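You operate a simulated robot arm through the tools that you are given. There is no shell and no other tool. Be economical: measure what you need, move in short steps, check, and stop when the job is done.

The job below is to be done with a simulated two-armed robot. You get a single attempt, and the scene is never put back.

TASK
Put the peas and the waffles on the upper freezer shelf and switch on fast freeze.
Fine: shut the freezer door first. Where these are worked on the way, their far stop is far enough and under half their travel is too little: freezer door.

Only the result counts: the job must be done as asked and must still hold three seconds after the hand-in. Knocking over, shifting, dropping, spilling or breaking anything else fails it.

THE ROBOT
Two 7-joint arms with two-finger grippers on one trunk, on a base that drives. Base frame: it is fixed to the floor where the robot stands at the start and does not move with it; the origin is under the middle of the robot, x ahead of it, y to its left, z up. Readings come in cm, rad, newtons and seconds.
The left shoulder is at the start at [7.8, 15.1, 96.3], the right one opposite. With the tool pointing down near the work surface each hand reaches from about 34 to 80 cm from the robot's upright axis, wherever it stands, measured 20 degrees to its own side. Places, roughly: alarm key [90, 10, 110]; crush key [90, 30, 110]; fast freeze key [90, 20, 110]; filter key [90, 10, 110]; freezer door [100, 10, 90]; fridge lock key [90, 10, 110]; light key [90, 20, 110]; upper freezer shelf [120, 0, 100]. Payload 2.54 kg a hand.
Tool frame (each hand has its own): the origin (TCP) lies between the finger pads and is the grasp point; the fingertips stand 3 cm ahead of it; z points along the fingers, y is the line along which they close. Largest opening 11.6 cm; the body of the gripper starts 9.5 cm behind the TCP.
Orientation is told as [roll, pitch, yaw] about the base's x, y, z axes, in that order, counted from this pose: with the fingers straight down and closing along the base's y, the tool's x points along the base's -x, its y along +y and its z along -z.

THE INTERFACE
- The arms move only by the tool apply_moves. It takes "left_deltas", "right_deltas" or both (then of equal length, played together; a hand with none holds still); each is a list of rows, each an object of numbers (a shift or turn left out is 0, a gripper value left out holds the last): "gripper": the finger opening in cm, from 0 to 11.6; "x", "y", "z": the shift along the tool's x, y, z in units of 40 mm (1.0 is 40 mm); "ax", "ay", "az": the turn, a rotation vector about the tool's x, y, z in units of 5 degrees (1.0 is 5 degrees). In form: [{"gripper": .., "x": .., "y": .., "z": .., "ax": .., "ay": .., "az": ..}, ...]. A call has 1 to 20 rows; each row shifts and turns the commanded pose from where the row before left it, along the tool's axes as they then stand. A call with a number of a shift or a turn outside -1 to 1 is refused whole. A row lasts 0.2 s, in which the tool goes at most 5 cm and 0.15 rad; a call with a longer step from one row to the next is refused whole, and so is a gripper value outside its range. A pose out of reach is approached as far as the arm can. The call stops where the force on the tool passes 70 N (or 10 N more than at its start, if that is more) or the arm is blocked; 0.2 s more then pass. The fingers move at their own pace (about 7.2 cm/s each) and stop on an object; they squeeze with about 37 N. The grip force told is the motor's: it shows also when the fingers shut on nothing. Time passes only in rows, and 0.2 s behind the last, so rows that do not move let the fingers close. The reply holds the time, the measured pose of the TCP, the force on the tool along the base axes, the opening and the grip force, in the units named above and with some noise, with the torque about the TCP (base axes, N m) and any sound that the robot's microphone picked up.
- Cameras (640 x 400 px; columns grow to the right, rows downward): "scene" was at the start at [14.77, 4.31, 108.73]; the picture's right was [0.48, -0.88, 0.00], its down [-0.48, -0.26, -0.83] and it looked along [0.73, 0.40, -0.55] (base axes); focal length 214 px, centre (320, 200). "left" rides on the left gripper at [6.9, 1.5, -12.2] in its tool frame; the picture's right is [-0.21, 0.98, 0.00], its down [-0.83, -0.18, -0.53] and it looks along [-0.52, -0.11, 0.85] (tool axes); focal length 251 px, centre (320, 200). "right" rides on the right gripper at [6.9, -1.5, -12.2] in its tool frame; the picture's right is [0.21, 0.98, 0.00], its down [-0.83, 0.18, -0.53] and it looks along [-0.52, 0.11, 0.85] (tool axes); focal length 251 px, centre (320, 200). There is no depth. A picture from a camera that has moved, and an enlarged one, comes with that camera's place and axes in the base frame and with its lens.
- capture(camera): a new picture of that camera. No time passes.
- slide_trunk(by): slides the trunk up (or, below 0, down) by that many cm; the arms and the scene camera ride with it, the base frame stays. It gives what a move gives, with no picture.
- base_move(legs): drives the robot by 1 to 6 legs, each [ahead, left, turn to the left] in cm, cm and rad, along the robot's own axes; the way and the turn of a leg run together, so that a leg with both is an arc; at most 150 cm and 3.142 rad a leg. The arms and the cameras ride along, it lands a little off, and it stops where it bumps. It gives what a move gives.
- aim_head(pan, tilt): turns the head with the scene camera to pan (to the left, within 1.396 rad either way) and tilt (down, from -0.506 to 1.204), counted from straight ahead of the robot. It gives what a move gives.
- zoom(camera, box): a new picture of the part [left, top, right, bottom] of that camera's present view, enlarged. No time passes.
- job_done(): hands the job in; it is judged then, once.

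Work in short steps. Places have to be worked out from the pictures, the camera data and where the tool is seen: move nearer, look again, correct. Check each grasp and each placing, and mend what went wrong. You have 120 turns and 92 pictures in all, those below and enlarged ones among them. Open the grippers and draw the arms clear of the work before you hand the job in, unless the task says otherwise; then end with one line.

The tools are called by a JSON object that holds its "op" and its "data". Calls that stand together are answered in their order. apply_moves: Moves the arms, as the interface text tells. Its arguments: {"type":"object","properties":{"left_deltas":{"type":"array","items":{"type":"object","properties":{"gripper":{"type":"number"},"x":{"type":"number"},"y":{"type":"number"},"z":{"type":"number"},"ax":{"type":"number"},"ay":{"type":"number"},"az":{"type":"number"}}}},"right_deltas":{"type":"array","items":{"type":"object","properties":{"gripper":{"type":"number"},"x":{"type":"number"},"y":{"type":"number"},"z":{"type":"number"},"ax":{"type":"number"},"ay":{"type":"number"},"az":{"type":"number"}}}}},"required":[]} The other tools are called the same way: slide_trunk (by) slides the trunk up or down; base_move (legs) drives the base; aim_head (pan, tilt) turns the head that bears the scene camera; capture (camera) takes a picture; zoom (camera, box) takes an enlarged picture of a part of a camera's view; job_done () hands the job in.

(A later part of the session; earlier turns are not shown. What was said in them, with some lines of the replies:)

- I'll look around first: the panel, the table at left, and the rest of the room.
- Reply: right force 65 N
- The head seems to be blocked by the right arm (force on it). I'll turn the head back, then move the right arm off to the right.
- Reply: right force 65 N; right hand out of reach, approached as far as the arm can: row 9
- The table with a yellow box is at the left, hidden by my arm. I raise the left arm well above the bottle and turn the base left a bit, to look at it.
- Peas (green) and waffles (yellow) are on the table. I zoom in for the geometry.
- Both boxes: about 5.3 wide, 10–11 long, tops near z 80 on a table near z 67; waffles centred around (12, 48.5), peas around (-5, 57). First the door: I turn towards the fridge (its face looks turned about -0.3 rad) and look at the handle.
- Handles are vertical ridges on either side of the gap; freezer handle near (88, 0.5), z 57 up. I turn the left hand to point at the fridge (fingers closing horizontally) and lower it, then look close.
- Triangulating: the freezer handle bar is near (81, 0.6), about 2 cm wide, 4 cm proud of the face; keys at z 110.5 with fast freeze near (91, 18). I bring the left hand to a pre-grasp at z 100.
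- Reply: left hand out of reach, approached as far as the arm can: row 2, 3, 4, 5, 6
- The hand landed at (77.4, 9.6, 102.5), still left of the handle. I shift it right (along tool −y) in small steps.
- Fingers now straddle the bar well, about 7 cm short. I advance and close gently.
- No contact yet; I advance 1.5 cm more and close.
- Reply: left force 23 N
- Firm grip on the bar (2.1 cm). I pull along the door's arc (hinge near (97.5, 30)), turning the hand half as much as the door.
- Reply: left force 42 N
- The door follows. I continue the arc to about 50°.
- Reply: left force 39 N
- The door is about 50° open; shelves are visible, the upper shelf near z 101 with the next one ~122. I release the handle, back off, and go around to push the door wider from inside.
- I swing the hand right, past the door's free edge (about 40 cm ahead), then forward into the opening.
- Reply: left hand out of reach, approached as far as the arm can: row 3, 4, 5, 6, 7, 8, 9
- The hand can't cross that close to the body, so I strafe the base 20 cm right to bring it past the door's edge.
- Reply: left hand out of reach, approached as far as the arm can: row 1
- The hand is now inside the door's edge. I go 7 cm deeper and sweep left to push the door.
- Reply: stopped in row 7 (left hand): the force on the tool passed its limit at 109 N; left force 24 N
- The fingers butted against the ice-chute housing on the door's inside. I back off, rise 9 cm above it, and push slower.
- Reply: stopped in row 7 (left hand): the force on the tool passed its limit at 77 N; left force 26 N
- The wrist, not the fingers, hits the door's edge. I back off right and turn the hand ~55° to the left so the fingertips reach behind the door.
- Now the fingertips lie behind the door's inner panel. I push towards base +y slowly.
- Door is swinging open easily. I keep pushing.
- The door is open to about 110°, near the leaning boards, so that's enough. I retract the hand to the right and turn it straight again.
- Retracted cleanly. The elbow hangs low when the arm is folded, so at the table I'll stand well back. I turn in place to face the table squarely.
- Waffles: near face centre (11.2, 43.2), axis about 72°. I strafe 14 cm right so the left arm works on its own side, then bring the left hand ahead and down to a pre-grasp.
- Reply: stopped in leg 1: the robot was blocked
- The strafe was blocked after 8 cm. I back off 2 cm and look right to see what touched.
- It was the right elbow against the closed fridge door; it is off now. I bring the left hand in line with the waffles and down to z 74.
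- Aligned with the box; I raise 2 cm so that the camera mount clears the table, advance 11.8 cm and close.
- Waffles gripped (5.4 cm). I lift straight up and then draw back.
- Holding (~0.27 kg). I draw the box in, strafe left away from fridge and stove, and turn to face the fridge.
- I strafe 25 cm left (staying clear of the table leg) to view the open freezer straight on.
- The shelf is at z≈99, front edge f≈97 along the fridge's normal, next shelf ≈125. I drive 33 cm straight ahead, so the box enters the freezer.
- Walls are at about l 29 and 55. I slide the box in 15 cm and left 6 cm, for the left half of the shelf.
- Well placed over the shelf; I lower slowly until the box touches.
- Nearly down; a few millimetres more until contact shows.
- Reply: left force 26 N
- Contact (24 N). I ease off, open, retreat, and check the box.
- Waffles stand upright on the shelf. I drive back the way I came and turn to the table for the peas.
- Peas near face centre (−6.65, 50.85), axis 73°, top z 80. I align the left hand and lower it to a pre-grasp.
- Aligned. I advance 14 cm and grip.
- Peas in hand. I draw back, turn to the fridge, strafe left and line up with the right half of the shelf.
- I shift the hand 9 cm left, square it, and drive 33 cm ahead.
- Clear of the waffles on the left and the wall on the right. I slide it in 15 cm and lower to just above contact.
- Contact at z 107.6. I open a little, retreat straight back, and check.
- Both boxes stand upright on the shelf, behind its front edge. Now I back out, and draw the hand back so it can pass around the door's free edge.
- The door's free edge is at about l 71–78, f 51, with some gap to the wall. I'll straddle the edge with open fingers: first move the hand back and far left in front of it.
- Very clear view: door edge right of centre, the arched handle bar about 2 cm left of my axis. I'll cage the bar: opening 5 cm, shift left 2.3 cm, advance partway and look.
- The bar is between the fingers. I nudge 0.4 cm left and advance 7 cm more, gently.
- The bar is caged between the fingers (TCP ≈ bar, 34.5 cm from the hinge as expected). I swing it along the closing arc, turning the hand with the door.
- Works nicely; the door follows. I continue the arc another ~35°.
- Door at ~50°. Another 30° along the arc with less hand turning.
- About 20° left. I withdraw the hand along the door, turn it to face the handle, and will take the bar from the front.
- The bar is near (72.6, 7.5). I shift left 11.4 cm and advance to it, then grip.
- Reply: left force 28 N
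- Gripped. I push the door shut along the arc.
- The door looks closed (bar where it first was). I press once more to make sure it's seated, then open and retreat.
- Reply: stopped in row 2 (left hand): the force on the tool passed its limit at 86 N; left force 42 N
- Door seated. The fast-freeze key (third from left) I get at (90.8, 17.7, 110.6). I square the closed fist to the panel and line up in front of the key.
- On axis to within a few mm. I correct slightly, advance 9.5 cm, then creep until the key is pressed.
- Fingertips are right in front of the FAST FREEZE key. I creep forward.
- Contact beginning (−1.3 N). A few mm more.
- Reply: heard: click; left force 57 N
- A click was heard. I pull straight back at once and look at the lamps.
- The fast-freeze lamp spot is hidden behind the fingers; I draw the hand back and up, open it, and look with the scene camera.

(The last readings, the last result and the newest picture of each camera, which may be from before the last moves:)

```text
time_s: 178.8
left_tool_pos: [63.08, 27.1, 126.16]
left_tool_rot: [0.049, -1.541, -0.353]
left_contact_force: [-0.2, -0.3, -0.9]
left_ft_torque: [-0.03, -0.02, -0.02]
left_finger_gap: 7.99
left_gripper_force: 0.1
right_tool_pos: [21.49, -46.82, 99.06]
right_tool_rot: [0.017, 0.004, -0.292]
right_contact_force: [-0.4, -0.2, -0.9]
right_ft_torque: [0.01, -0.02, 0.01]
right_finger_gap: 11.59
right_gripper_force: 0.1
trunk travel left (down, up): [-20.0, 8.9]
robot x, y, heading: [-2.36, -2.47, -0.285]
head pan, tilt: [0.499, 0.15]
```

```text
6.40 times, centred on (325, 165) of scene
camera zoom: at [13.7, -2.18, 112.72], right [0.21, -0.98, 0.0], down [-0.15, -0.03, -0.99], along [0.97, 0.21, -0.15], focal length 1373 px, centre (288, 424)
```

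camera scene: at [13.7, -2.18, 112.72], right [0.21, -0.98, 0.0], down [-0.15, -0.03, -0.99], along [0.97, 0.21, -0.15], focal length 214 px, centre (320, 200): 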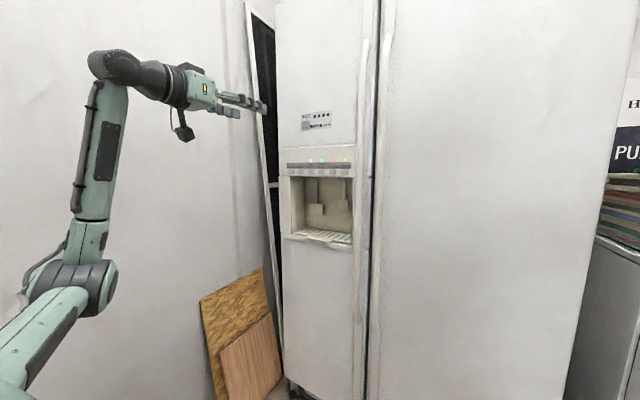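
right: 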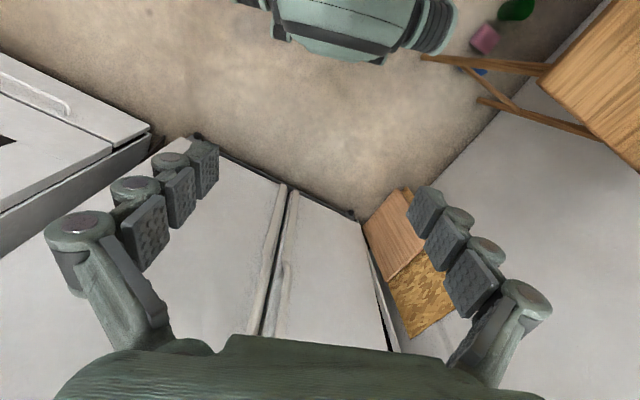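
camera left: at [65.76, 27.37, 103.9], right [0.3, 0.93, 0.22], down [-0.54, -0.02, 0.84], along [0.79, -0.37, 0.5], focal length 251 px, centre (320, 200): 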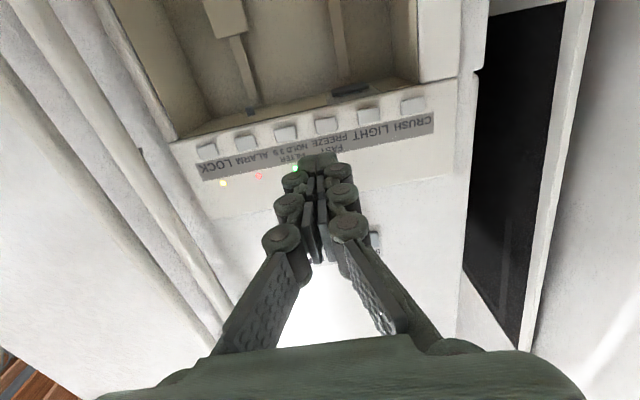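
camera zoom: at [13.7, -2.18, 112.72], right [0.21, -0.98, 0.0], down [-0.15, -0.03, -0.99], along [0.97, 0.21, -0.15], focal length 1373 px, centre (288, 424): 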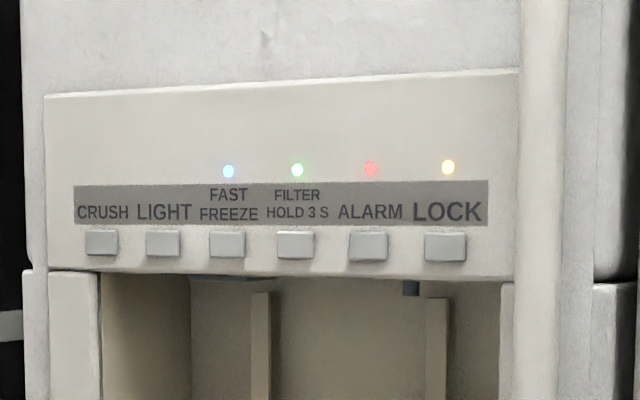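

The blue lamp over FAST FREEZE is lit, the freezer door is shut with both boxes upright on the upper shelf, and the arms are clear with the grippers open. The red ALARM lamp came on while the door was open, and I leave it alone. I hand in.

{"op": "job_done", "data": {}}

```text
The job is handed in.
```

The peas and waffles are standing on the upper freezer shelf, the freezer door is shut, and fast freeze is on (blue lamp lit). The red ALARM lamp, which came on while the door was open, was still lit at hand-in.
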